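You operate a simulated robot arm through the tools that you are given. There is no shell and no other tool.

You are at the controls of a simulated robot arm. One attempt, no reset.

TASK
Clean off the oil smear, stick the red tape in the green outline and roll its blisters out.
Fine: cloth and roller go back. Set down upright: hand roller. What is to be rubbed or washed off counts as gone when no trace of it is left.

Only the result counts: the job must be done as asked and must still hold three seconds after the hand-in. Knocking over, shifting, dropping, spilling or breaking anything else fails it. Flat cloth is picked up by pressing the open fingertips on it (5 to 10 N) and closing them slowly along it; thin cloth reads only 2 to 8 mm in the jaws.

THE ROBOT
A 7-joint arm with a two-finger parallel gripper, fixed in place. Base frame: the origin is at the foot of the arm, x ahead of it, y to its left, z up; the work surface is at about z = 0.86. Lengths are in m, angles in rad, forces in N, time in s.
With the tool pointing down near the work surface it reaches from about 0.4 to 0.9 m from the base axis. Its first joint turns from -2.496 to 2.496 rad. Payload 3 kg.
Tool frame: the origin (TCP) lies between the finger pads and is the grasp point; the fingertips stand 0.03 m ahead of it; z points along the fingers, y is the line along which they close. Largest opening 0.094 m; finger width 0.028, thickness 0.01; the body of the gripper, 0.05 by 0.096 m, starts 0.055 m behind the TCP.
Orientation is that of the tool frame in the base frame, as a unit quaternion [w, x, y, z]. With the fingers straight down and closing along the base's y, the tool's x points along the base's -x, its y along +y and its z along -z.

THE INTERFACE
- The arm moves only by the tool drive_tool. Its argument "moves" is a list of rows, each a list of 7 numbers: the shift along the tool's x, y, z in m, then the turn, a rotation vector about the tool's x, y, z in rad, then the closure, from 0 (fully open) to 1 (shut). In form: [[dx, dy, dz, rx, ry, rz, fingers], ...]. A call has 1 to 20 rows; each row is the pose to reach, as a shift and turn from the pose commanded when the call began, along the tool's axes at that moment. A row lasts 0.2 s, in which the tool goes at most 0.05 m and 0.15 rad; a call with a longer step from one row to the next is refused whole, and so is a gripper value outside its range. A pose out of reach is approached as far as the arm can. The call stops where the force on the tool passes 40 N (or 10 N more than at its start, if that is more) or the arm is blocked; 0.2 s more then pass. The fingers move at their own pace (about 0.072 m/s each) and stop on an object; they squeeze with about 44 N. The grip force told is the motor's: it shows also when the fingers shut on nothing. Time passes only in rows, and 0.2 s behind the last, so rows that repeat a pose let the fingers close. It gives the time, the measured TCP pose, the force on the tool (base axes), the opening and the grip force at its end, in the units of the frame above (readings bear some noise), with the torque about the TCP (base axes, N m) and any sound that the robot's microphone picked up.
- Cameras (640 x 400 px; columns grow to the right, rows downward): "scene" is fixed at [0.0488, 0.5017, 1.483]; the picture's right is [-0.70, -0.72, 0.00], its down [-0.34, 0.33, -0.88] and it looks along [0.63, -0.61, -0.47] (base axes); focal length 360 px, centre (320, 200). "wrist" rides on the gripper at [0.076, 0.014, -0.103] in the tool frame; the picture's right is [-0.18, 0.98, 0.00], its down [-0.75, -0.14, -0.64] and it looks along [-0.63, -0.12, 0.77] (tool axes); focal length 243 px, centre (320, 200). There is no depth. A picture from a camera that has moved, and an enlarged one, comes with that camera's place and axes in the base frame and with its lens.
- get_image(camera): a new picture of that camera. No time passes.
- zoom(camera, box): a new picture of the part [left, top, right, bottom] of that camera's present view, enlarged. No time passes.
- close_job(): hands the job in; it is judged then, once.

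Places have to be worked out from the pictures, the camera data and where the tool is seen. Open the gripper and draw the arm clear of the work before you hand the job in, unless the task says otherwise.

The tools are called after "Call:" as name(argument=value, ...) on one line, values as JSON. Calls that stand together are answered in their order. drive_tool: Moves the arm, as the interface text tells. Its arguments: {"type":"object","properties":{"moves":{"type":"array","items":{"type":"array","items":{"type":"number"}}}},"required":["moves"]} The other tools are called the same way: get_image (camera) takes a picture; zoom (camera, box) takes an enlarged picture of a part of a camera's view; close_job () hands the job in.

At the start:

```text
t: 0.0
ee_pos: [0.6353, -0.1789, 1.2097]
tcp_rot: [0.0, -0.001, 1.0, 0.0]
ft_force: [0.1, -0.3, 0.1]
torque: [0.0, -0.02, -0.02]
finger_gap: 0.0939
finger_force: 0.0
```

scene: 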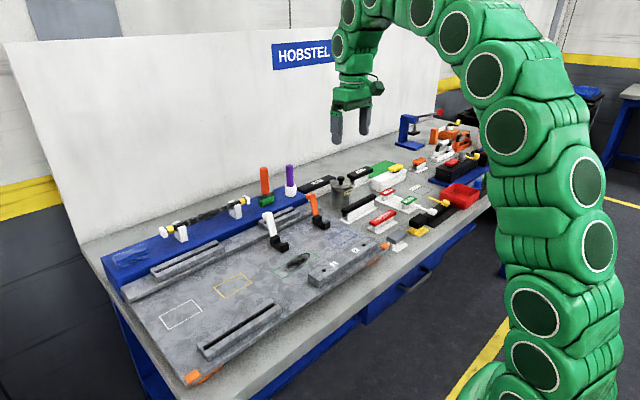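
wrist: 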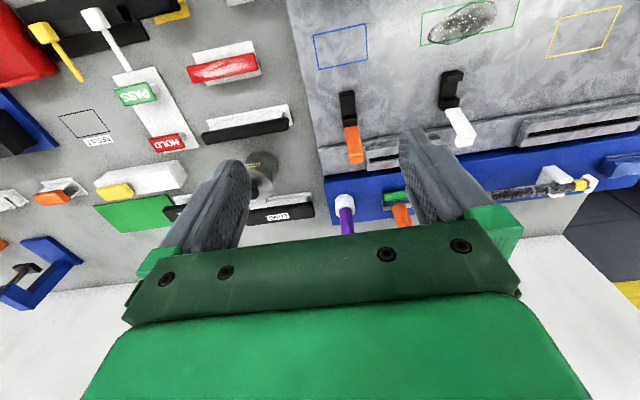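

The first pictures show a plate with coloured outlines, an oil smear in the green outline, and a row of tapes and tools. I'll zoom in on the parts to identify the objects before moving.

Call:
zoom(camera="scene", box=[320, 100, 500, 250])

Call:
zoom(camera="scene", box=[100, 150, 400, 390])

Call:
zoom(camera="wrist", box=[0, 0, 320, 300])

Call:
zoom(camera="wrist", box=[280, 0, 640, 260])

```text
2.67 times, centred on (410, 175) of scene
camera zoom: at [0.0488, 0.5017, 1.483], right [-0.7, -0.72, 0.0], down [-0.34, 0.33, -0.88], along [0.63, -0.61, -0.47], focal length 959 px, centre (80, 267)
```

zoom: 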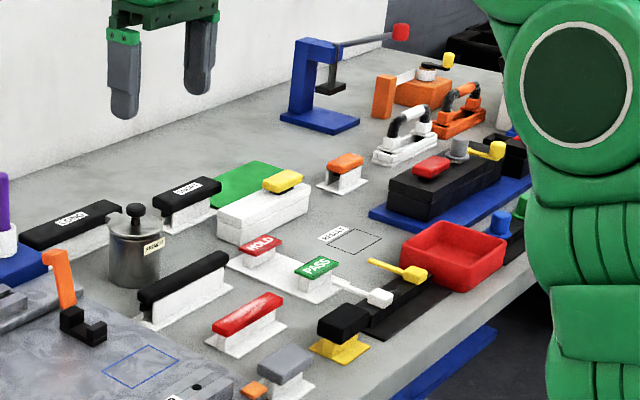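

```text
1.67 times, centred on (250, 270) of scene
camera zoom: at [0.0488, 0.5017, 1.483], right [-0.7, -0.72, 0.0], down [-0.34, 0.33, -0.88], along [0.63, -0.61, -0.47], focal length 600 px, centre (437, 83)
```

zoom: 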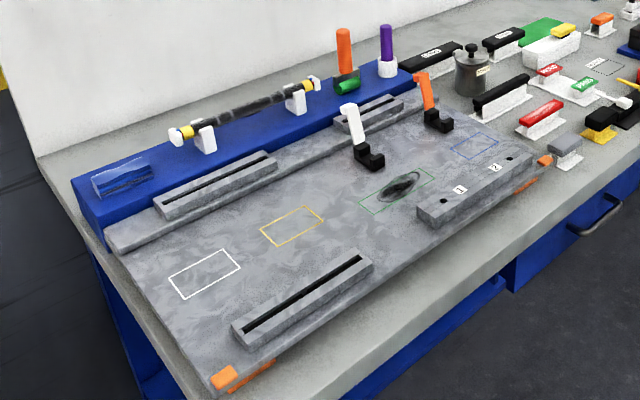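

```text
1.33 times, centred on (160, 150) of wrist
camera zoom: at [0.5585, -0.1645, 1.3127], right [0.18, 0.98, 0.0], down [0.75, -0.14, 0.64], along [0.63, -0.12, -0.77], focal length 324 px, centre (533, 267)
```

zoom: 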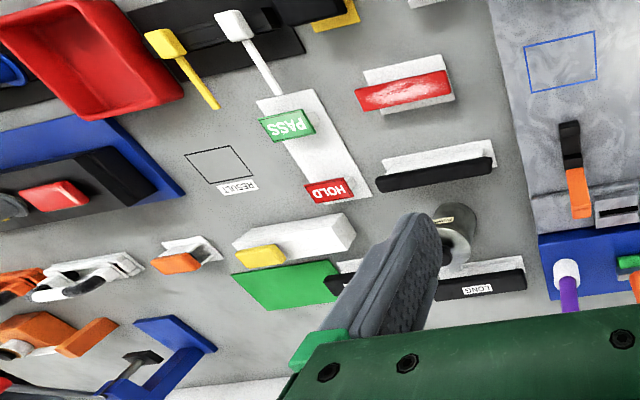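

```text
1.54 times, centred on (460, 130) of wrist
camera zoom: at [0.5585, -0.1645, 1.3127], right [0.18, 0.98, 0.0], down [0.75, -0.14, 0.64], along [0.63, -0.12, -0.77], focal length 373 px, centre (105, 308)
```

zoom: 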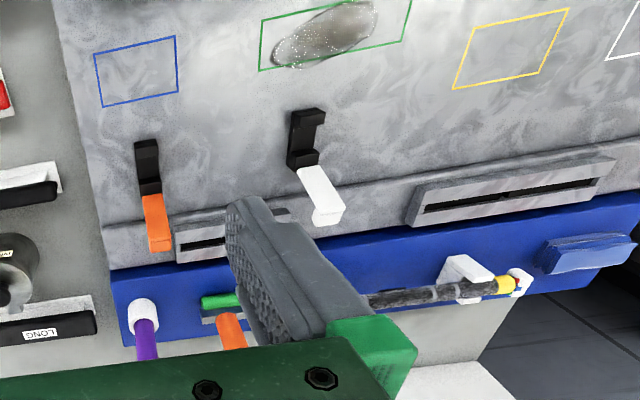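

The red piece on its white stand appears to be near (0.62, -0.32), and the smear near (0.67, 0.01). I'll move the wrist camera closer to the red piece for a better look.

Call:
drive_tool(moves=[[0.03, -0.02, 0.02, 0, 0, 0, 0], [0.06, -0.04, 0.04, 0, 0, 0, 0], [0.09, -0.06, 0.06, 0, 0, 0, 0], [0.12, -0.08, 0.08, 0, 0, 0, 0], [0.145, -0.1, 0.1, 0, 0, 0, 0], [0.165, -0.12, 0.12, 0, 0, 0, 0]])

Call:
get_image(camera="wrist")

Call:
get_image(camera="scene")

```text
t: 1.4
ee_pos: [0.4689, -0.2979, 1.0909]
tcp_rot: [0.0, 0.0, 1.0, 0.0]
ft_force: [-0.6, -0.5, -0.1]
torque: [-0.03, -0.01, -0.03]
finger_gap: 0.0939
finger_force: 0.0
```

```text
taken
camera wrist: at [0.393, -0.2836, 1.1932], right [0.18, 0.98, 0.0], down [0.75, -0.14, 0.64], along [0.63, -0.12, -0.77], focal length 243 px, centre (320, 200)
```

wrist: 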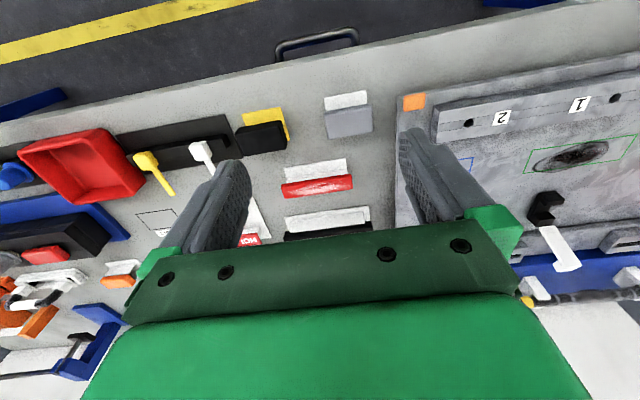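

```text
taken
```

scene: 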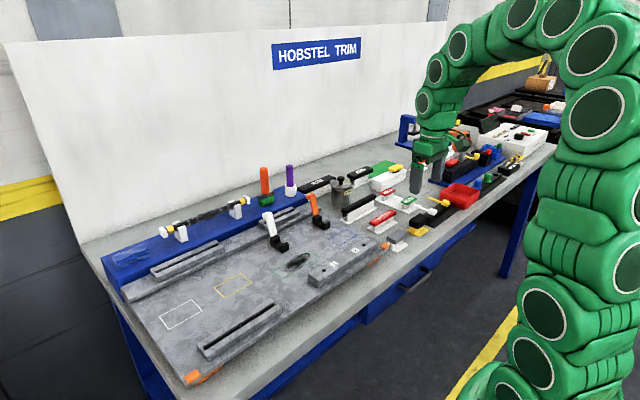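

Zooming in on the details of the tool rail and the tape pieces with the present views.

Call:
zoom(camera="wrist", box=[220, 80, 420, 240])

Call:
zoom(camera="scene", box=[240, 150, 400, 250])

Call:
zoom(camera="scene", box=[360, 120, 540, 250])

Call:
zoom(camera="scene", box=[240, 160, 330, 220])

```text
2.50 times, centred on (320, 160) of wrist
camera zoom: at [0.393, -0.2836, 1.1932], right [0.18, 0.98, 0.0], down [0.75, -0.14, 0.64], along [0.63, -0.12, -0.77], focal length 606 px, centre (320, 300)
```

zoom: 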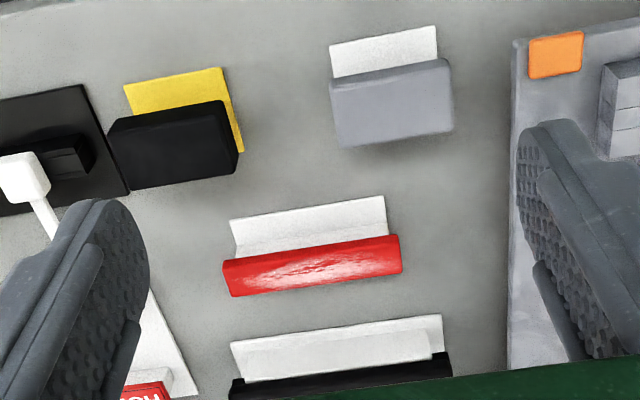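

```text
4.00 times, centred on (320, 200) of scene
camera zoom: at [0.0488, 0.5017, 1.483], right [-0.7, -0.72, 0.0], down [-0.34, 0.33, -0.88], along [0.63, -0.61, -0.47], focal length 1439 px, centre (320, 200)
```

zoom: 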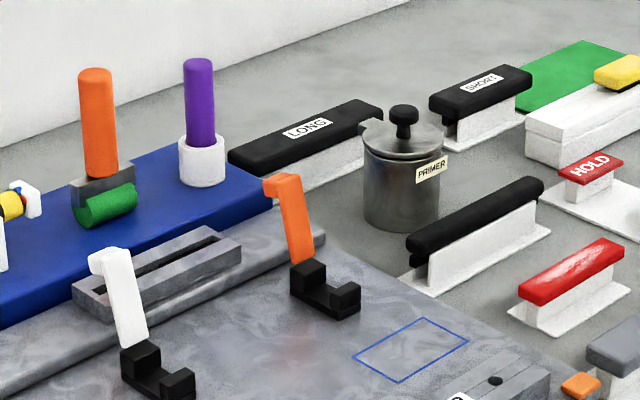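

```text
3.08 times, centred on (450, 185) of scene
camera zoom: at [0.0488, 0.5017, 1.483], right [-0.7, -0.72, 0.0], down [-0.34, 0.33, -0.88], along [0.63, -0.61, -0.47], focal length 1107 px, centre (-80, 246)
```

zoom: 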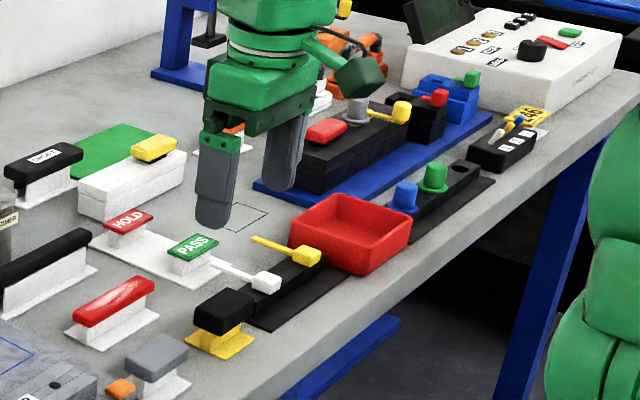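

```text
6.67 times, centred on (285, 190) of scene
camera zoom: at [0.0488, 0.5017, 1.483], right [-0.7, -0.72, 0.0], down [-0.34, 0.33, -0.88], along [0.63, -0.61, -0.47], focal length 2399 px, centre (553, 267)
```

zoom: 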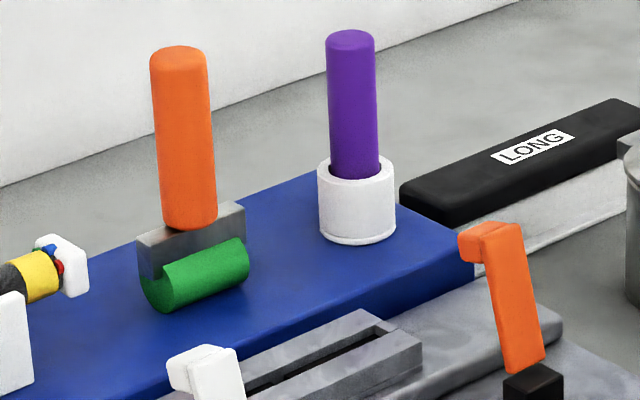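

The hand roller looks like the orange-handled tool with the green roll on the blue rail, and the blue patch at the rail's left end is probably the cloth. I'll move the wrist camera over the plate to look at the outline and the smear.

Call:
drive_tool(moves=[[0, 0.04, 0, 0, 0, 0, 0], [0, 0.08, 0, 0, 0, 0, 0], [0, 0.12, 0, 0, 0, 0, 0], [0, 0.16, 0, 0, 0, 0, 0], [0, 0.2, 0, 0, 0, 0, 0], [0, 0.24, 0, 0, 0, 0, 0], [0, 0.28, 0, 0, 0, 0, 0], [0, 0.32, 0, 0, 0, 0, 0], [0, 0.35, 0, 0, 0, 0, 0]])

Call:
get_image(camera="wrist")

Call:
zoom(camera="wrist", box=[200, 60, 440, 240])

```text
t: 3.4
ee_pos: [0.4697, 0.053, 1.0922]
tcp_rot: [0.0, 0.0, 1.0, 0.0]
ft_force: [0.3, -0.2, 0.0]
torque: [0.04, 0.01, 0.02]
finger_gap: 0.0944
finger_force: 0.2
```

```text
taken
camera wrist: at [0.3928, 0.0685, 1.1946], right [0.18, 0.98, 0.0], down [0.75, -0.14, 0.64], along [0.63, -0.12, -0.77], focal length 243 px, centre (320, 200)
```

wrist: 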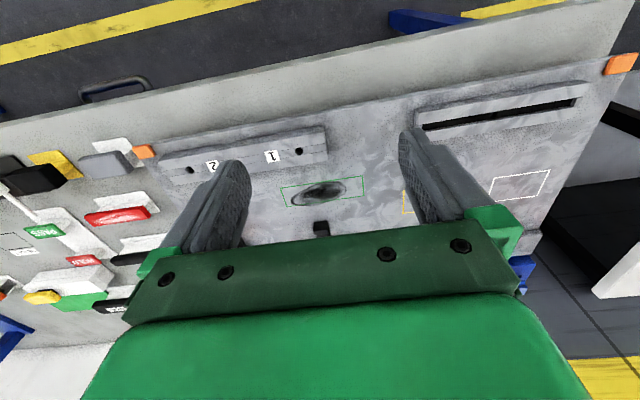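

```text
2.22 times, centred on (320, 150) of wrist
camera zoom: at [0.3928, 0.0685, 1.1946], right [0.18, 0.98, 0.0], down [0.75, -0.14, 0.64], along [0.63, -0.12, -0.77], focal length 539 px, centre (320, 311)
```

zoom: 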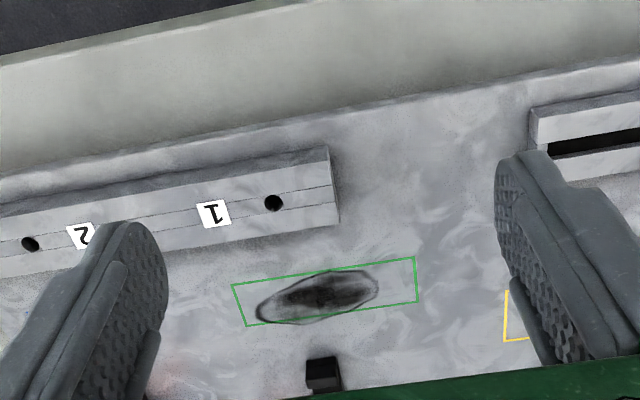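

The green outline comes out at about x 0.621–0.664, y −0.042–0.096. Next I'll look closer at the blue patch at the left end of the rail, near (0.9, 0.35), which may be the cloth.

Call:
drive_tool(moves=[[-0.03, 0.03, 0, 0, 0, 0, 0], [-0.06, 0.06, 0, 0, 0, 0, 0], [-0.09, 0.09, 0, 0, 0, 0, 0], [-0.12, 0.12, 0, 0, 0, 0, 0], [-0.15, 0.15, 0, 0, 0, 0, 0], [-0.18, 0.18, 0, 0, 0, 0, 0], [-0.21, 0.21, 0, 0, 0, 0, 0], [-0.24, 0.24, 0, 0, 0, 0, 0], [-0.27, 0.26, 0, 0, 0, 0, 0]])

Call:
get_image(camera="wrist")

Call:
zoom(camera="wrist", box=[220, 80, 420, 240])

Call:
zoom(camera="scene", box=[100, 220, 200, 290])

```text
t: 5.4
ee_pos: [0.7373, 0.3098, 1.0904]
tcp_rot: [0.0, 0.0, 1.0, 0.0]
ft_force: [0.5, -0.3, 0.8]
torque: [-0.01, 0.0, 0.01]
finger_gap: 0.0938
finger_force: 0.1
```

```text
taken
camera wrist: at [0.6611, 0.3238, 1.1933], right [0.18, 0.98, 0.0], down [0.75, -0.14, 0.64], along [0.63, -0.12, -0.77], focal length 243 px, centre (320, 200)
```

wrist: 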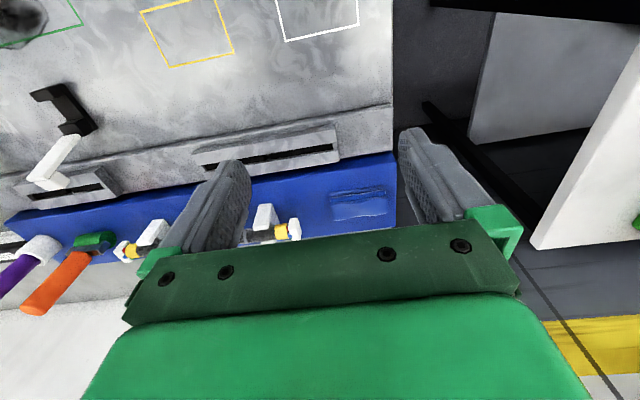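

```text
2.50 times, centred on (320, 160) of wrist
camera zoom: at [0.6611, 0.3238, 1.1933], right [0.18, 0.98, 0.0], down [0.75, -0.14, 0.64], along [0.63, -0.12, -0.77], focal length 606 px, centre (320, 300)
```

zoom: 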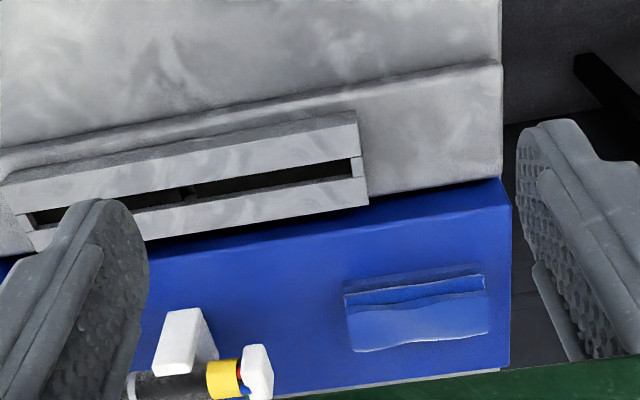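

```text
5.71 times, centred on (150, 255) of scene
camera zoom: at [0.0488, 0.5017, 1.483], right [-0.7, -0.72, 0.0], down [-0.34, 0.33, -0.88], along [0.63, -0.61, -0.47], focal length 2056 px, centre (1291, -114)
```

zoom: 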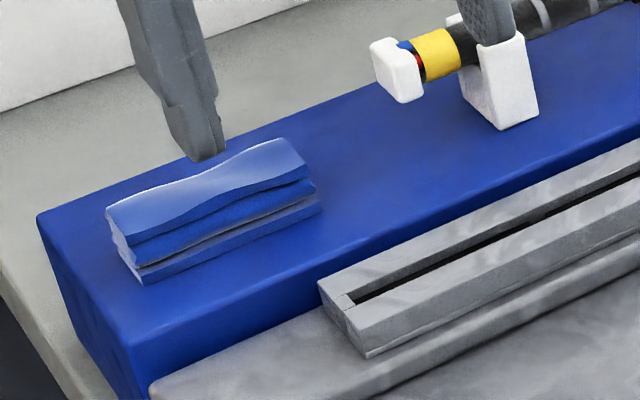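

The blue folded cloth sits on the rail, about 0.073 × 0.034 × 0.026 m, centred near (0.888, 0.336). The rail top is at z ≈ 0.9225. Next I'll look at the roller near (0.90, −0.08).

Call:
drive_tool(moves=[[0, -0.045, 0, 0, 0, 0, 0], [0, -0.09, 0, 0, 0, 0, 0], [0, -0.135, 0, 0, 0, 0, 0], [0, -0.18, 0, 0, 0, 0, 0], [0, -0.225, 0, 0, 0, 0, 0], [0.005, -0.27, 0, 0, 0, 0, 0], [0.01, -0.315, 0, 0, 0, 0, 0], [0.015, -0.36, 0, 0, 0, 0, 0], [0.02, -0.4, 0, 0, 0, 0, 0]])

Call:
get_image(camera="wrist")

Call:
zoom(camera="wrist", box=[220, 80, 420, 240])

```text
t: 7.4
ee_pos: [0.7198, -0.0901, 1.0903]
tcp_rot: [0.0, 0.001, 1.0, 0.0]
ft_force: [-0.9, 0.0, -0.8]
torque: [0.01, -0.02, -0.04]
finger_gap: 0.0943
finger_force: 0.0
```

```text
taken
camera wrist: at [0.6435, -0.0752, 1.1922], right [0.18, 0.98, 0.0], down [0.75, -0.14, 0.64], along [0.63, -0.12, -0.77], focal length 243 px, centre (320, 200)
```

wrist: 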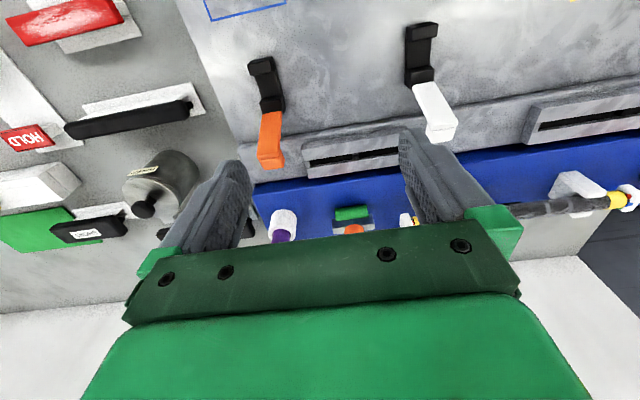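

```text
2.50 times, centred on (320, 160) of wrist
camera zoom: at [0.6435, -0.0752, 1.1922], right [0.18, 0.98, 0.0], down [0.75, -0.14, 0.64], along [0.63, -0.12, -0.77], focal length 606 px, centre (320, 300)
```

zoom: 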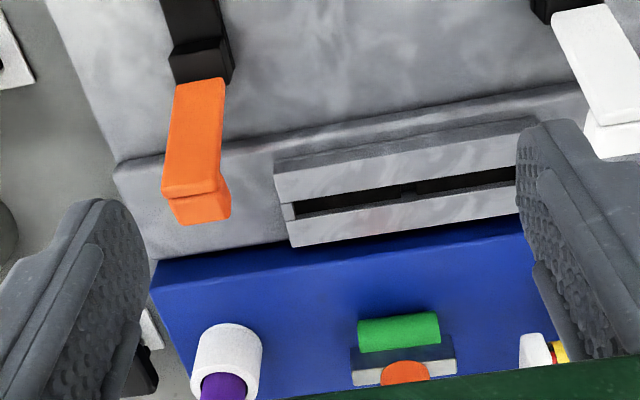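

The roller stands on the rail with its handle vertical near (0.89, −0.074). Now I'll move above the red tape stand for a close view of how the tape sits there.

Call:
drive_tool(moves=[[0.02, -0.03, 0, 0, 0, 0, 0], [0.04, -0.06, 0, 0, 0, 0, 0], [0.06, -0.09, 0, 0, 0, 0, 0], [0.08, -0.12, 0, 0, 0, 0, 0], [0.1, -0.15, 0, 0, 0, 0, 0], [0.12, -0.18, 0, 0, 0, 0, 0], [0.14, -0.21, 0, 0, 0, 0, 0], [0.155, -0.235, 0.03, 0, 0, 0, 0], [0.155, -0.235, 0.06, 0, 0, 0, 0]])

Call:
get_image(camera="wrist")

Call:
zoom(camera="wrist", box=[240, 80, 400, 240])

Call:
zoom(camera="scene", box=[350, 190, 420, 250])

```text
t: 9.4
ee_pos: [0.5639, -0.3241, 1.0298]
tcp_rot: [0.0, 0.0, 1.0, 0.001]
ft_force: [-0.3, -0.9, 0.0]
torque: [-0.01, -0.02, 0.01]
finger_gap: 0.0939
finger_force: 0.0
```

```text
taken
camera wrist: at [0.4878, -0.3086, 1.1321], right [0.18, 0.98, 0.0], down [0.75, -0.14, 0.64], along [0.63, -0.12, -0.77], focal length 243 px, centre (320, 200)
```

wrist: 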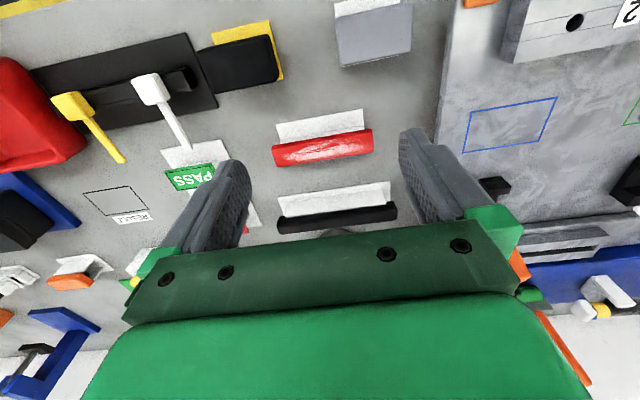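

```text
2.50 times, centred on (320, 160) of wrist
camera zoom: at [0.4878, -0.3086, 1.1321], right [0.18, 0.98, 0.0], down [0.75, -0.14, 0.64], along [0.63, -0.12, -0.77], focal length 606 px, centre (320, 300)
```

zoom: 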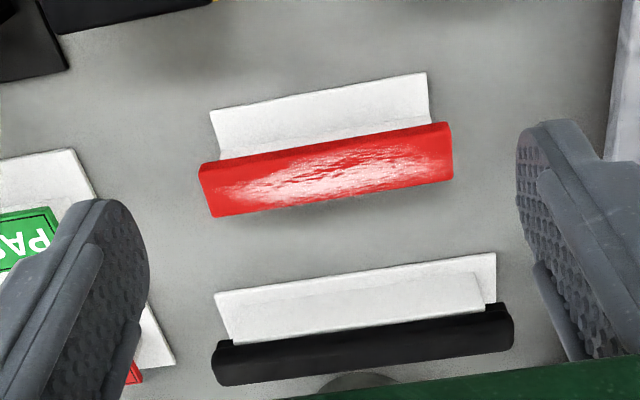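

```text
6.67 times, centred on (385, 220) of scene
camera zoom: at [0.0488, 0.5017, 1.483], right [-0.7, -0.72, 0.0], down [-0.34, 0.33, -0.88], along [0.63, -0.61, -0.47], focal length 2399 px, centre (-113, 67)
```

zoom: 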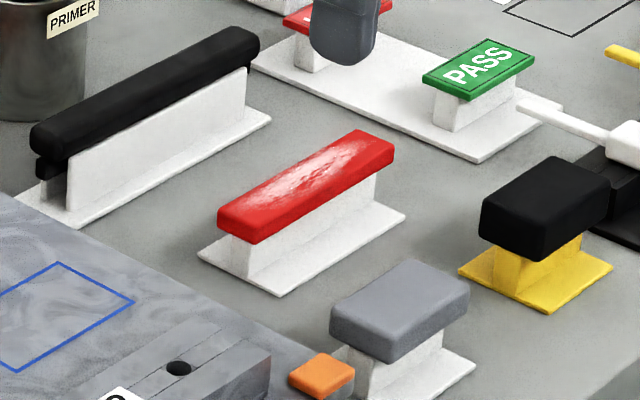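

The red piece is a bar about 0.11 m long on a white I-shaped stand, near (0.615, −0.33), top at z ≈ 0.89. I'll zoom harder to get its cross-section and exact edges.

Call:
zoom(camera="scene", box=[375, 205, 415, 235])

Call:
zoom(camera="wrist", box=[260, 100, 390, 180])

Call:
zoom(camera="scene", box=[260, 235, 330, 285])

```text
13.33 times, centred on (395, 220) of scene
camera zoom: at [0.0488, 0.5017, 1.483], right [-0.7, -0.72, 0.0], down [-0.34, 0.33, -0.88], along [0.63, -0.61, -0.47], focal length 4797 px, centre (-680, -67)
```

zoom: 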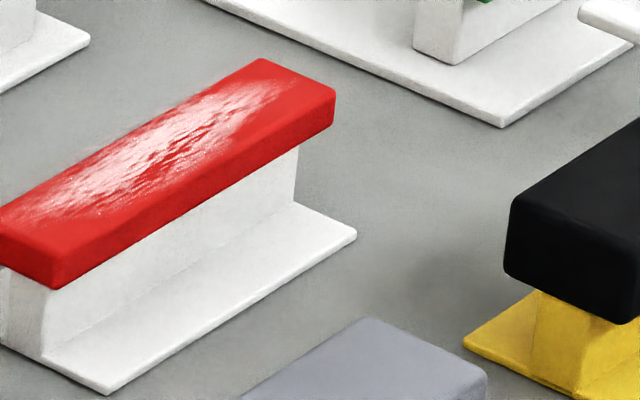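

```text
4.92 times, centred on (325, 140) of wrist
camera zoom: at [0.4878, -0.3086, 1.1321], right [0.18, 0.98, 0.0], down [0.75, -0.14, 0.64], along [0.63, -0.12, -0.77], focal length 1194 px, centre (295, 495)
```

zoom: 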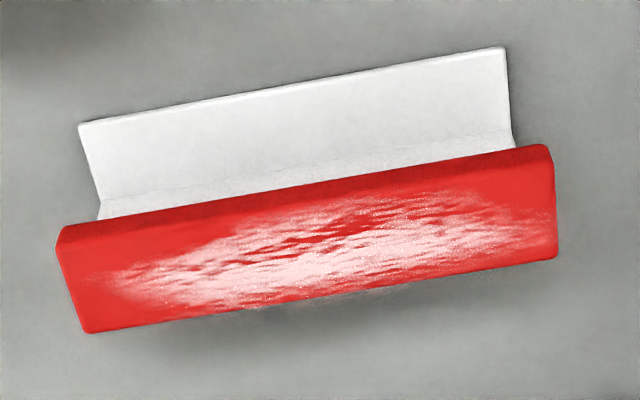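

```text
8.00 times, centred on (295, 260) of scene
camera zoom: at [0.0488, 0.5017, 1.483], right [-0.7, -0.72, 0.0], down [-0.34, 0.33, -0.88], along [0.63, -0.61, -0.47], focal length 2878 px, centre (520, -280)
```

zoom: 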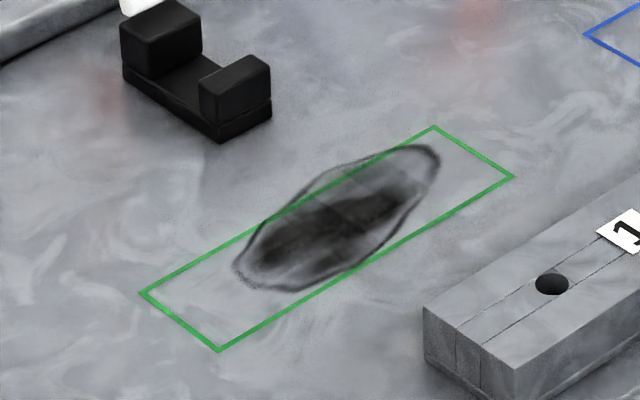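

Triangulating both views gives the plate top at z ≈ 0.897. The green outline spans x 0.602–0.640 and y −0.032–0.0935, and the smear spans x 0.602–0.648 and y −0.024–0.068. I'll rise, travel to the cloth near (0.85, 0.336), and yaw −90° so the fingers close along x.

Call:
drive_tool(moves=[[0, 0, -0.04, 0, 0, 0, 0], [0, 0, -0.08, 0, 0, 0, 0], [0, 0, -0.12, 0, 0, 0, 0], [-0.0175, 0.04125, -0.12, 0, 0, -0.0982, 0], [-0.035, 0.0825, -0.12, 0, 0, -0.1963, 0], [-0.0525, 0.12375, -0.12, 0, 0, -0.2945, 0], [-0.07, 0.165, -0.12, 0, 0, -0.3927, 0], [-0.0875, 0.20625, -0.12, 0, 0, -0.4909, 0], [-0.105, 0.2475, -0.12, 0, 0, -0.589, 0], [-0.1225, 0.28875, -0.12, 0, 0, -0.6872, 0], [-0.14, 0.33, -0.12, 0, 0, -0.7854, 0], [-0.1575, 0.37125, -0.12, 0, 0, -0.8836, 0], [-0.175, 0.4125, -0.12, 0, 0, -0.9817, 0], [-0.1925, 0.45375, -0.12, 0, 0, -1.0799, 0], [-0.21, 0.495, -0.12, 0, 0, -1.1781, 0], [-0.2275, 0.53625, -0.12, 0, 0, -1.2763, 0], [-0.245, 0.5775, -0.12, 0, 0, -1.3744, 0], [-0.2625, 0.61875, -0.12, 0, 0, -1.4726, 0], [-0.28, 0.66, -0.12, 0, 0, -1.5708, 0]])

Call:
get_image(camera="wrist")

Call:
get_image(camera="scene")

```text
t: 13.4
ee_pos: [0.785, 0.2819, 1.1063]
tcp_rot: [-0.001, -0.692, 0.722, 0.0]
ft_force: [-0.1, 0.3, 0.3]
torque: [-0.01, 0.03, 0.0]
finger_gap: 0.0941
finger_force: 0.0
out of reach, approached as far as the arm can: row 16, 17, 18, 19
```

```text
taken
camera wrist: at [0.7678, 0.2065, 1.2078], right [-0.97, 0.23, 0.0], down [0.17, 0.75, 0.64], along [0.14, 0.63, -0.77], focal length 243 px, centre (320, 200)
```

wrist: 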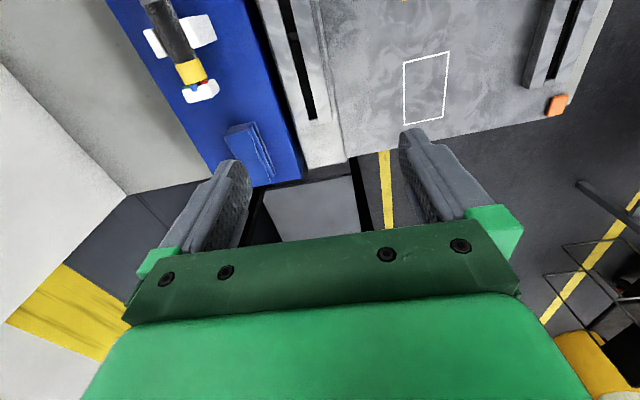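

```text
taken
```

scene: 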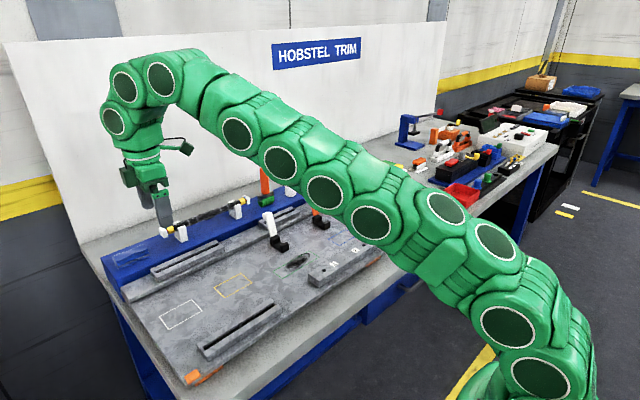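

The reach at this height falls short: the tool stopped at (0.785, 0.282). I'll descend here, clear of the rail and rod, since lower down the arm should reach further, and then check.

Call:
drive_tool(moves=[[0, 0, 0.04, 0, 0, 0, 0], [0, 0, 0.08, 0, 0, 0, 0], [0, 0, 0.1, 0, 0, 0, 0], [0, 0, 0.1, 0, 0, 0, 0]])

```text
t: 14.4
ee_pos: [0.7847, 0.2814, 1.0064]
tcp_rot: [0.001, -0.707, 0.707, 0.0]
ft_force: [0.8, 0.9, -0.2]
torque: [-0.02, 0.0, -0.01]
finger_gap: 0.0938
finger_force: 0.1
```

The commanded pose snapped to the reached one with clean −90° yaw. Now I'll try moving outward to above the cloth at (0.888, 0.336), with fingertips at z ≈ 0.976, above the cloth top.

Call:
drive_tool(moves=[[-0.0137, -0.0258, 0, 0, 0, 0, 0], [-0.0273, -0.0515, 0, 0, 0, 0, 0], [-0.041, -0.0773, 0, 0, 0, 0, 0], [-0.0546, -0.103, 0, 0, 0, 0, 0]])

Call:
get_image(camera="wrist")

Call:
zoom(camera="scene", box=[90, 170, 250, 290])

```text
t: 15.4
ee_pos: [0.8311, 0.3051, 1.0013]
tcp_rot: [0.001, 0.707, -0.707, 0.0]
ft_force: [-0.3, -0.2, 0.0]
torque: [0.0, -0.01, 0.0]
finger_gap: 0.0941
finger_force: 0.1
out of reach, approached as far as the arm can: row 2, 3, 4
```

```text
taken
camera wrist: at [0.8165, 0.2302, 1.1043], right [-0.98, 0.18, 0.0], down [0.14, 0.75, 0.64], along [0.12, 0.63, -0.77], focal length 243 px, centre (320, 200)
```

wrist: 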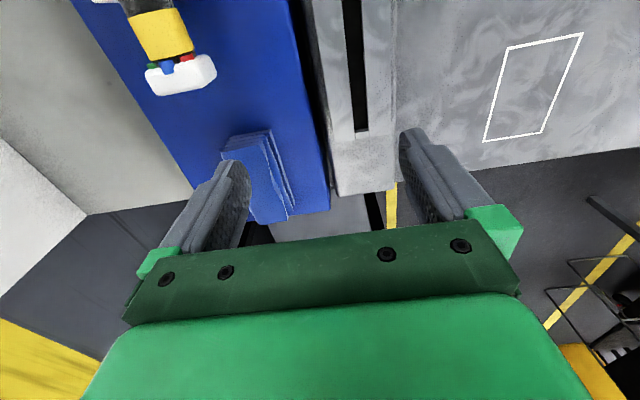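

```text
3.33 times, centred on (170, 230) of scene
camera zoom: at [0.0488, 0.5017, 1.483], right [-0.7, -0.72, 0.0], down [-0.34, 0.33, -0.88], along [0.63, -0.61, -0.47], focal length 1199 px, centre (820, 100)
```

zoom: 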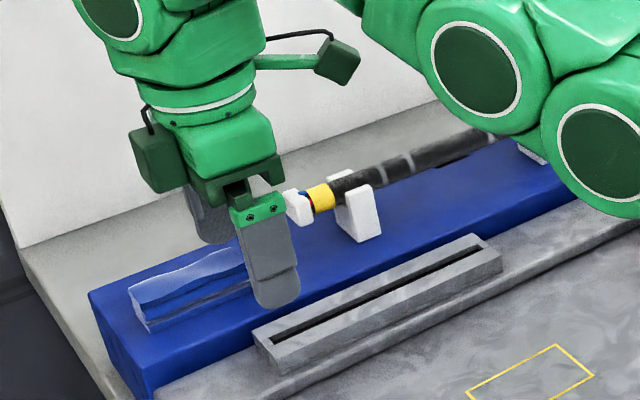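

Straight down the arm reaches only to r ≈ 0.885 here, so I need to tilt the tool outward for the cloth. I'll back up, undo the yaw so the fingers close along y (the cloth is 0.073 m long, which fits), and then tilt about y.

Call:
drive_tool(moves=[[0, 0.015, -0.015, 0, 0, 0.1428, 0], [0, 0.03, -0.03, 0, 0, 0.2856, 0], [0, 0.045, -0.045, 0, 0, 0.4284, 0], [0, 0.06, -0.06, 0, 0, 0.5712, 0], [0, 0.06, -0.06, 0, 0, 0.714, 0], [0, 0.06, -0.06, 0, 0, 0.8568, 0], [0, 0.06, -0.06, 0, 0, 0.9996, 0], [0, 0.06, -0.06, 0, 0, 1.1424, 0], [0, 0.06, -0.06, 0, 0, 1.2852, 0], [0, 0.06, -0.06, 0, 0, 1.428, 0], [0, 0.06, -0.06, 0, 0, 1.5708, 0], [0, 0.06, -0.06, 0, 0, 1.5708, 0]])

```text
t: 18.0
ee_pos: [0.7699, 0.307, 1.0604]
tcp_rot: [0.0, 0.001, 1.0, 0.001]
ft_force: [0.2, 0.5, 0.6]
torque: [0.01, 0.01, 0.02]
finger_gap: 0.094
finger_force: 0.0
```

Back at clean zero yaw at (0.770, 0.307, 1.060). Now I'll tilt 0.3 rad outward and approach towards (0.83, 0.336, 1.03), still above the cloth, then look.

Call:
drive_tool(moves=[[-0.015, 0.01, 0, 0, -0.1, 0, 0], [-0.03, 0.02, 0.01, 0, -0.2, 0, 0], [-0.045, 0.029, 0.02, 0, -0.3, 0, 0], [-0.06, 0.029, 0.03, 0, -0.3, 0, 0]])

Call:
get_image(camera="wrist")

Call:
zoom(camera="wrist", box=[240, 130, 400, 230])

Call:
zoom(camera="scene", box=[90, 190, 210, 290])

```text
t: 19.0
ee_pos: [0.8302, 0.3383, 1.0297]
tcp_rot: [0.149, -0.001, 0.989, 0.001]
ft_force: [0.4, 0.2, -0.5]
torque: [0.01, 0.01, -0.03]
finger_gap: 0.0939
finger_force: 0.0
```

```text
taken
camera wrist: at [0.7268, 0.3522, 1.1049], right [0.18, 0.98, 0.05], down [0.53, -0.14, 0.84], along [0.83, -0.12, -0.55], focal length 243 px, centre (320, 200)
```

wrist: 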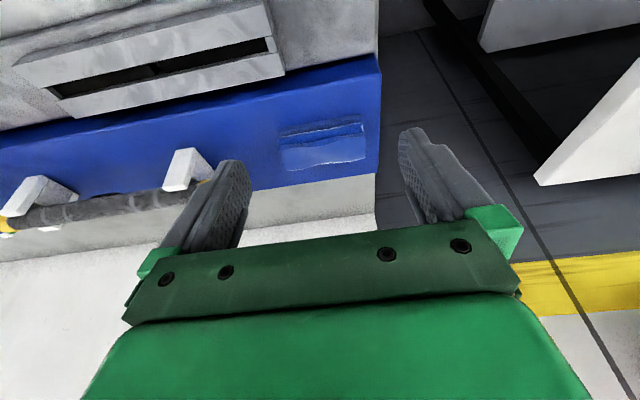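

```text
4.00 times, centred on (320, 180) of wrist
camera zoom: at [0.7268, 0.3522, 1.1049], right [0.18, 0.98, 0.05], down [0.53, -0.14, 0.84], along [0.83, -0.12, -0.55], focal length 970 px, centre (320, 280)
```

zoom: 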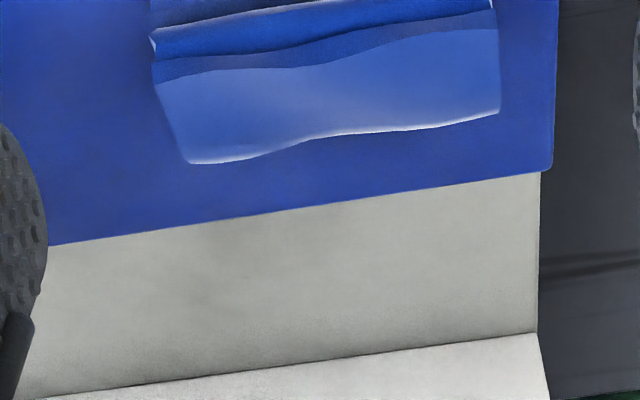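

```text
4.00 times, centred on (150, 240) of scene
camera zoom: at [0.0488, 0.5017, 1.483], right [-0.7, -0.72, 0.0], down [-0.34, 0.33, -0.88], along [0.63, -0.61, -0.47], focal length 1439 px, centre (1000, 40)
```

zoom: 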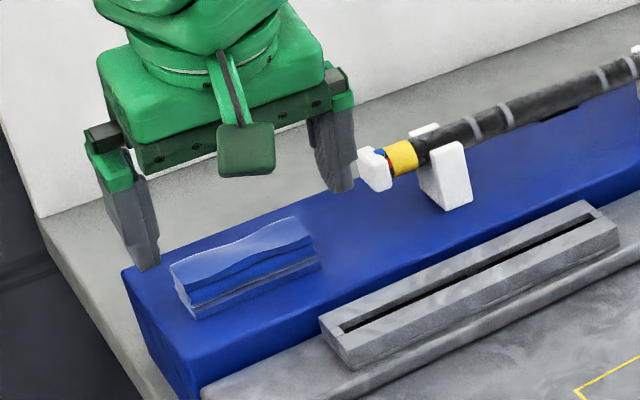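

The cloth top spans x 0.879–0.906 and y 0.2965–0.373. I'll lower the open fingers around its two ends to TCP ≈ (0.880, 0.335, 0.963), with tips about 8 mm above the rail, and check before closing.

Call:
drive_tool(moves=[[-0.007, -0.0033, 0.02, 0, 0, 0, 0], [-0.014, -0.0033, 0.04, 0, 0, 0, 0], [-0.021, -0.0033, 0.06, 0, 0, 0, 0], [-0.0277, -0.0033, 0.079, 0, 0, 0, 0], [-0.0277, -0.0033, 0.079, 0, 0, 0, 0]])

Call:
get_image(camera="wrist")

Call:
zoom(camera="scene", box=[90, 200, 190, 290])

```text
t: 20.2
ee_pos: [0.8791, 0.3324, 0.9641]
tcp_rot: [0.15, 0.0, 0.989, 0.0]
ft_force: [-0.4, 0.7, -0.1]
torque: [0.0, -0.05, -0.02]
finger_gap: 0.0938
finger_force: 0.0
```

```text
taken
camera wrist: at [0.7769, 0.3485, 1.0394], right [0.18, 0.98, 0.05], down [0.53, -0.14, 0.84], along [0.83, -0.12, -0.55], focal length 243 px, centre (320, 200)
```

wrist: 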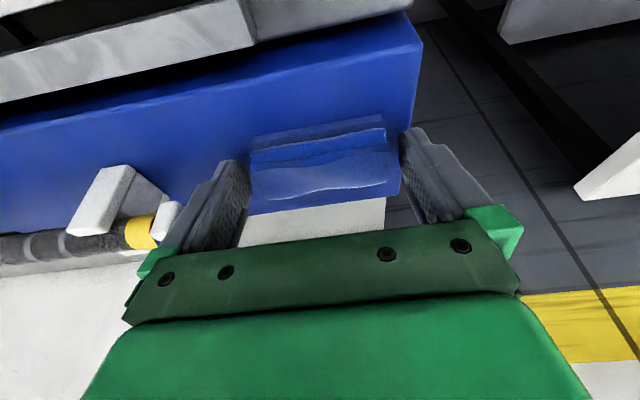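

```text
4.44 times, centred on (140, 245) of scene
camera zoom: at [0.0488, 0.5017, 1.483], right [-0.7, -0.72, 0.0], down [-0.34, 0.33, -0.88], along [0.63, -0.61, -0.47], focal length 1599 px, centre (1120, 0)
```

zoom: 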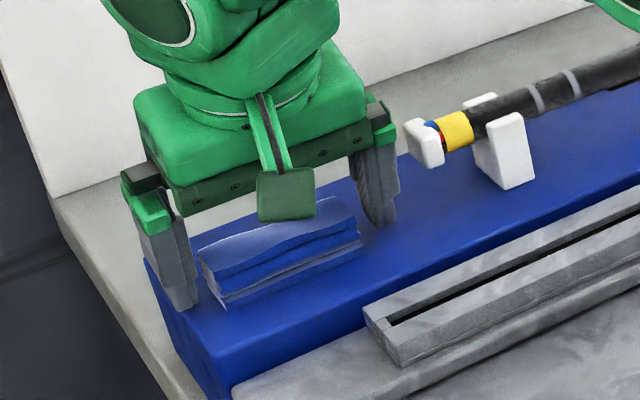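

The fingers straddle the cloth's ends evenly. I'll close in small steps and watch the gap reading to see whether the cloth holds its shape.

Call:
drive_tool(moves=[[0, 0, 0, 0, 0, 0, 0.08], [0, 0, 0, 0, 0, 0, 0.14], [0, 0, 0, 0, 0, 0, 0.2], [0, 0, 0, 0, 0, 0, 0.25], [0, 0, 0, 0, 0, 0, 0.25]])

Call:
get_image(camera="wrist")

```text
t: 21.4
ee_pos: [0.8796, 0.3349, 0.9638]
tcp_rot: [0.149, 0.0, 0.989, 0.001]
ft_force: [-0.7, 0.7, -0.1]
torque: [0.03, 0.01, -0.02]
finger_gap: 0.0737
finger_force: 44.3
```

```text
taken
camera wrist: at [0.7767, 0.3485, 1.0397], right [0.18, 0.98, 0.05], down [0.53, -0.14, 0.84], along [0.83, -0.12, -0.55], focal length 243 px, centre (320, 200)
```

wrist: 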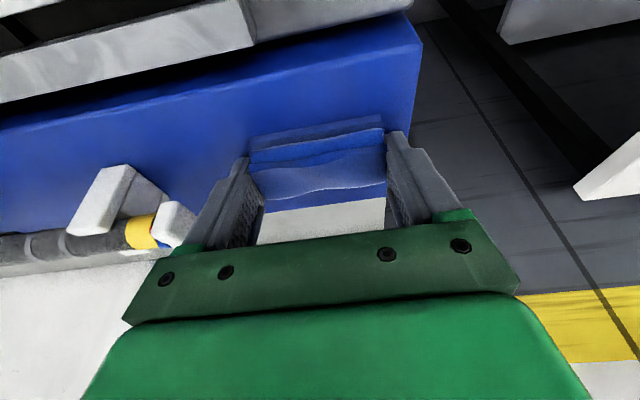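

The gap holds at 0.0737 m with 44 N, so the cloth behaves as a firm pack and is gripped. I recorded the grasp pose as (0.8796, 0.3349, 0.9638), tilt 0.3. Now I'll lift it, carry it inward, then approach the smear from the left at a safe height.

Call:
drive_tool(moves=[[0, 0, 0, 0, 0, 0, 0.4], [-0.0059, 0, -0.0191, 0, 0, 0, 0.4], [-0.0103, 0, -0.0334, 0, 0, 0, 0.4], [0.0139, 0, -0.0567, 0, 0, 0, 0.4], [0.0396, 0, -0.075, 0, 0, 0, 0.4], [0.0778, -0.01, -0.0869, 0, 0, 0, 0.4], [0.116, -0.03, -0.0987, 0, 0, 0, 0.4], [0.1543, -0.055, -0.1105, 0, 0, 0, 0.4], [0.1925, -0.085, -0.1223, 0, 0, 0, 0.4], [0.2211, -0.12, -0.1312, 0, 0, 0, 0.4], [0.2355, -0.165, -0.1356, 0, 0, 0, 0.4], [0.2355, -0.21, -0.1356, 0, 0, 0, 0.4], [0.2355, -0.255, -0.1356, 0, 0, 0, 0.4], [0.2384, -0.3, -0.1261, 0, 0, 0, 0.4]])

Call:
get_image(camera="wrist")

Call:
get_image(camera="scene")

```text
t: 24.4
ee_pos: [0.6141, 0.0329, 1.0158]
tcp_rot: [0.148, 0.0, 0.989, -0.001]
ft_force: [0.3, -0.2, -1.2]
torque: [0.02, -0.01, -0.01]
finger_gap: 0.0563
finger_force: 0.1
```

```text
taken
camera wrist: at [0.5113, 0.0475, 1.0907], right [0.18, 0.98, 0.05], down [0.53, -0.14, 0.84], along [0.83, -0.12, -0.55], focal length 243 px, centre (320, 200)
```

wrist: 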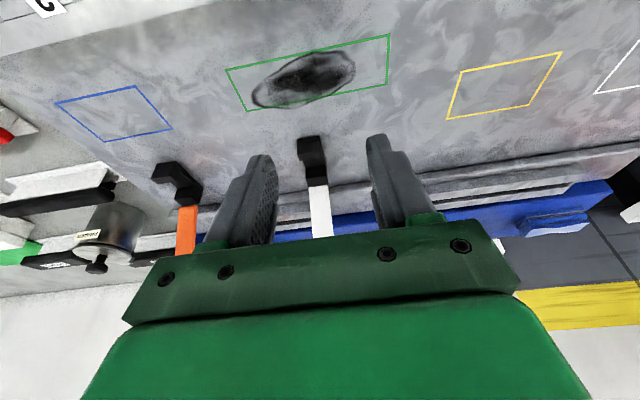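

```text
taken
```

scene: 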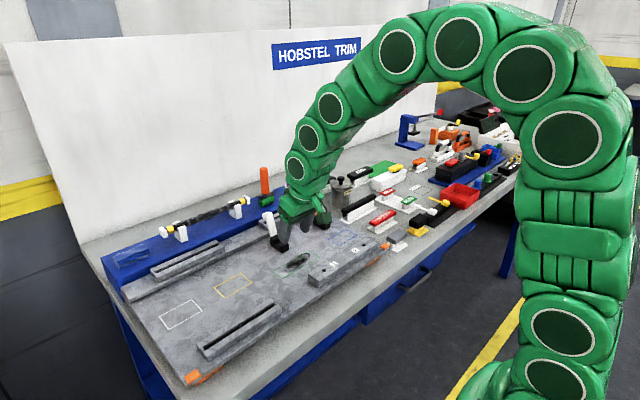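

The gap reading of 0.056 with no grip force shows the cloth slipped out, and it still seems to be on the rail. I'll zoom in to see where it lies now.

Call:
zoom(camera="scene", box=[90, 220, 190, 290])

Call:
zoom(camera="wrist", box=[480, 160, 640, 260])

```text
5.71 times, centred on (140, 255) of scene
camera zoom: at [0.0488, 0.5017, 1.483], right [-0.7, -0.72, 0.0], down [-0.34, 0.33, -0.88], along [0.63, -0.61, -0.47], focal length 2056 px, centre (1349, -114)
```

zoom: 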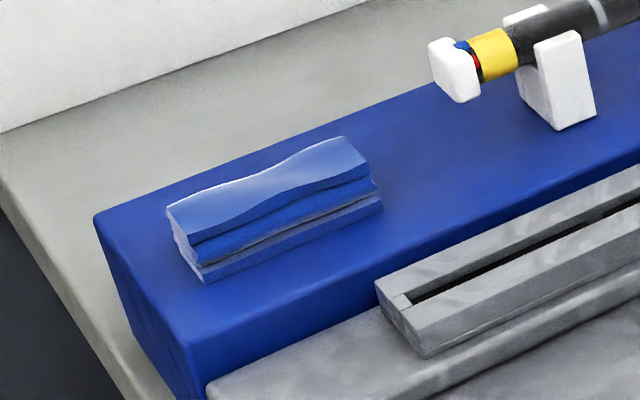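

```text
4.00 times, centred on (560, 210) of wrist
camera zoom: at [0.5113, 0.0475, 1.0907], right [0.18, 0.98, 0.05], down [0.53, -0.14, 0.84], along [0.83, -0.12, -0.55], focal length 970 px, centre (-640, 160)
```

zoom: 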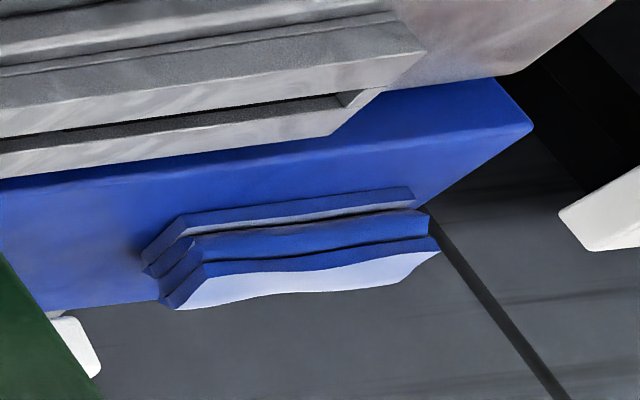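

The cloth is essentially where it was, centred at y ≈ 0.335, so the grip near the fingertips slid off. I'll go back with less tilt (0.2), grip it lower so more pad touches it, and test with a small lift.

Call:
drive_tool(moves=[[-0.003, 0.045, -0.0096, 0, 0, 0, 0], [-0.0044, 0.09, -0.0143, 0, 0, 0, 0], [-0.0044, 0.135, -0.0143, 0, 0, 0, 0], [-0.0092, 0.18, -0.0128, 0, 0, 0, 0], [-0.0331, 0.215, -0.0054, 0, 0, 0, 0], [-0.0617, 0.245, 0.0034, 0, 0.02, 0, 0], [-0.0952, 0.27, 0.0138, 0, 0.04, 0, 0], [-0.1286, 0.29, 0.0241, 0, 0.06, 0, 0], [-0.1668, 0.3, 0.0359, 0, 0.08, 0, 0], [-0.205, 0.3, 0.0478, 0, 0.1, 0, 0], [-0.2227, 0.3, 0.0584, 0, 0.1, 0, 0], [-0.2227, 0.3, 0.0584, 0, 0.1, 0, 0]])

Call:
get_image(camera="wrist")

Call:
zoom(camera="wrist", box=[230, 100, 410, 220])

```text
t: 27.0
ee_pos: [0.8438, 0.3319, 1.0237]
tcp_rot: [0.099, 0.0, 0.995, 0.0]
ft_force: [0.0, 0.1, 0.2]
torque: [0.0, 0.02, 0.01]
finger_gap: 0.0939
finger_force: 0.1
```

```text
taken
camera wrist: at [0.7488, 0.3467, 1.1098], right [0.18, 0.98, 0.04], down [0.61, -0.14, 0.78], along [0.77, -0.12, -0.63], focal length 243 px, centre (320, 200)
```

wrist: 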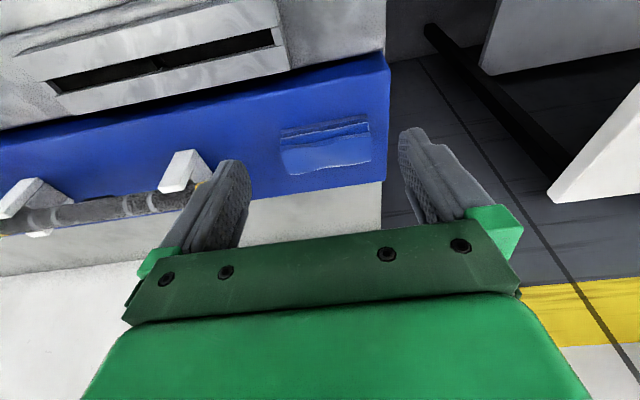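

```text
3.33 times, centred on (320, 160) of wrist
camera zoom: at [0.7488, 0.3467, 1.1098], right [0.18, 0.98, 0.04], down [0.61, -0.14, 0.78], along [0.77, -0.12, -0.63], focal length 809 px, centre (320, 333)
```

zoom: 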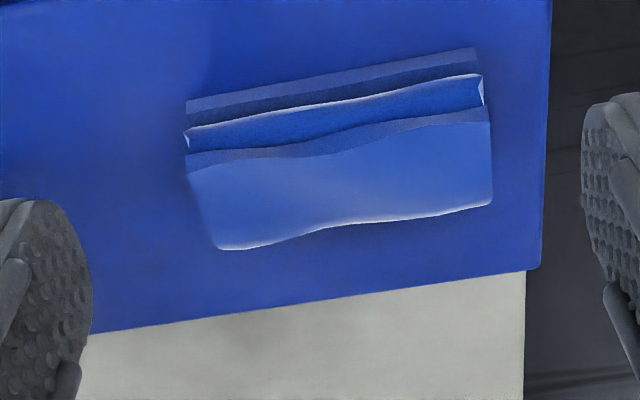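

The cloth footprint is now measured at x 0.867–0.906, y 0.296–0.372. I'll descend with the open fingers to just above the rail, with tips about 2–3 mm clear, and read the force.

Call:
drive_tool(moves=[[-0.006, 0.0015, 0.018, 0, 0, 0, 0], [-0.012, 0.0015, 0.036, 0, 0, 0, 0], [-0.018, 0.0015, 0.054, 0, 0, 0, 0], [-0.0229, 0.0015, 0.068, 0, 0, 0, 0], [-0.0229, 0.0015, 0.0725, 0, 0, 0, 0], [-0.0229, 0.0015, 0.0725, 0, 0, 0, 0]])

Call:
zoom(camera="scene", box=[90, 200, 190, 290])

Call:
zoom(camera="wrist", box=[220, 90, 420, 230])

```text
t: 28.2
ee_pos: [0.8813, 0.335, 0.9616]
tcp_rot: [0.103, 0.002, 0.995, 0.001]
ft_force: [-0.9, 0.0, 4.5]
torque: [-0.2, 0.07, -0.11]
finger_gap: 0.094
finger_force: 0.0
stopped in row 6: the force on the tool passed its limit at 44 N (the readings are from after the stop); the commanded pose is now the measured one
```

```text
4.44 times, centred on (140, 245) of scene
camera zoom: at [0.0488, 0.5017, 1.483], right [-0.7, -0.72, 0.0], down [-0.34, 0.33, -0.88], along [0.63, -0.61, -0.47], focal length 1599 px, centre (1120, 0)
```

zoom: 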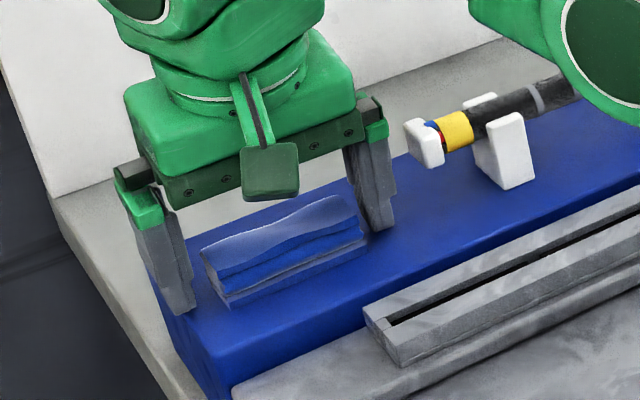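

```text
2.86 times, centred on (320, 160) of wrist
camera zoom: at [0.7862, 0.35, 1.0472], right [0.18, 0.98, 0.04], down [0.61, -0.14, 0.78], along [0.77, -0.12, -0.62], focal length 693 px, centre (320, 314)
```

zoom: 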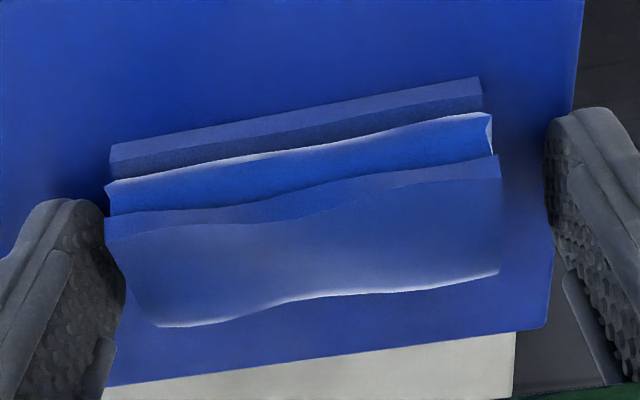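

The tips met the rail at TCP z ≈ 0.9616, so that is the lowest grip height here. I'll rise 2 mm, close again with a longer hold, and then do a slow 6 mm lift test to see what happens.

Call:
drive_tool(moves=[[-0.0004, -0.0007, -0.002, 0, 0, 0, 0], [-0.0004, -0.0007, -0.002, 0, 0, 0, 0.1], [-0.0004, -0.0007, -0.002, 0, 0, 0, 0.17], [-0.0004, -0.0007, -0.002, 0, 0, 0, 0.3], [-0.0004, -0.0007, -0.002, 0, 0, 0, 0.5], [-0.0004, -0.0007, -0.002, 0, 0, 0, 1.0], [-0.0004, -0.0007, -0.002, 0, 0, 0, 1.0]])

Call:
zoom(camera="wrist", box=[220, 90, 420, 230])

Call:
zoom(camera="scene", box=[100, 220, 180, 280])

```text
t: 29.9
ee_pos: [0.8807, 0.3349, 0.9625]
tcp_rot: [0.102, 0.001, 0.995, 0.0]
ft_force: [-0.4, -0.1, 0.7]
torque: [-0.02, 0.03, 0.02]
finger_gap: 0.0735
finger_force: 44.1
```

```text
2.86 times, centred on (320, 160) of wrist
camera zoom: at [0.7863, 0.349, 1.0487], right [0.18, 0.98, 0.04], down [0.61, -0.14, 0.78], along [0.77, -0.12, -0.62], focal length 693 px, centre (320, 314)
```

zoom: 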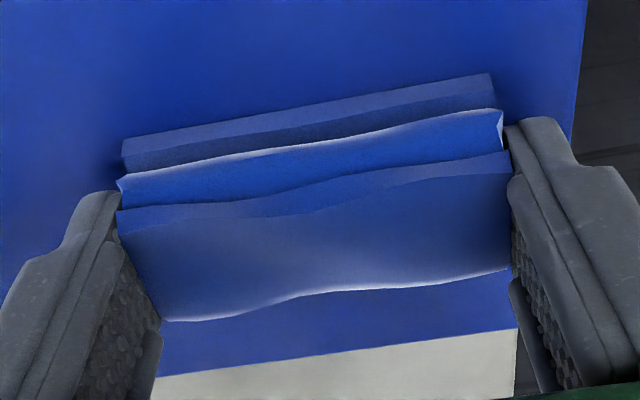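

```text
6.67 times, centred on (140, 250) of scene
camera zoom: at [0.0488, 0.5017, 1.483], right [-0.7, -0.72, 0.0], down [-0.34, 0.33, -0.88], along [0.63, -0.61, -0.47], focal length 2399 px, centre (1520, -133)
```

zoom: 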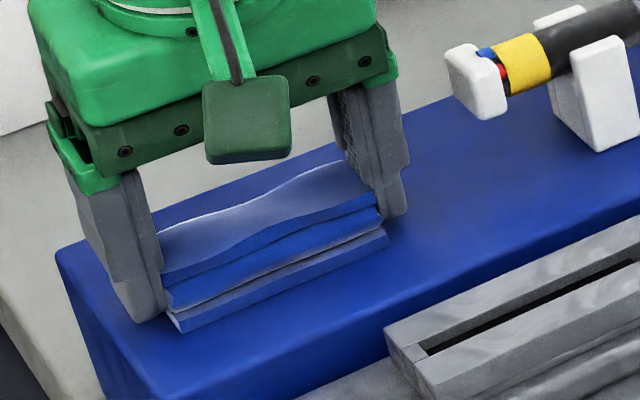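

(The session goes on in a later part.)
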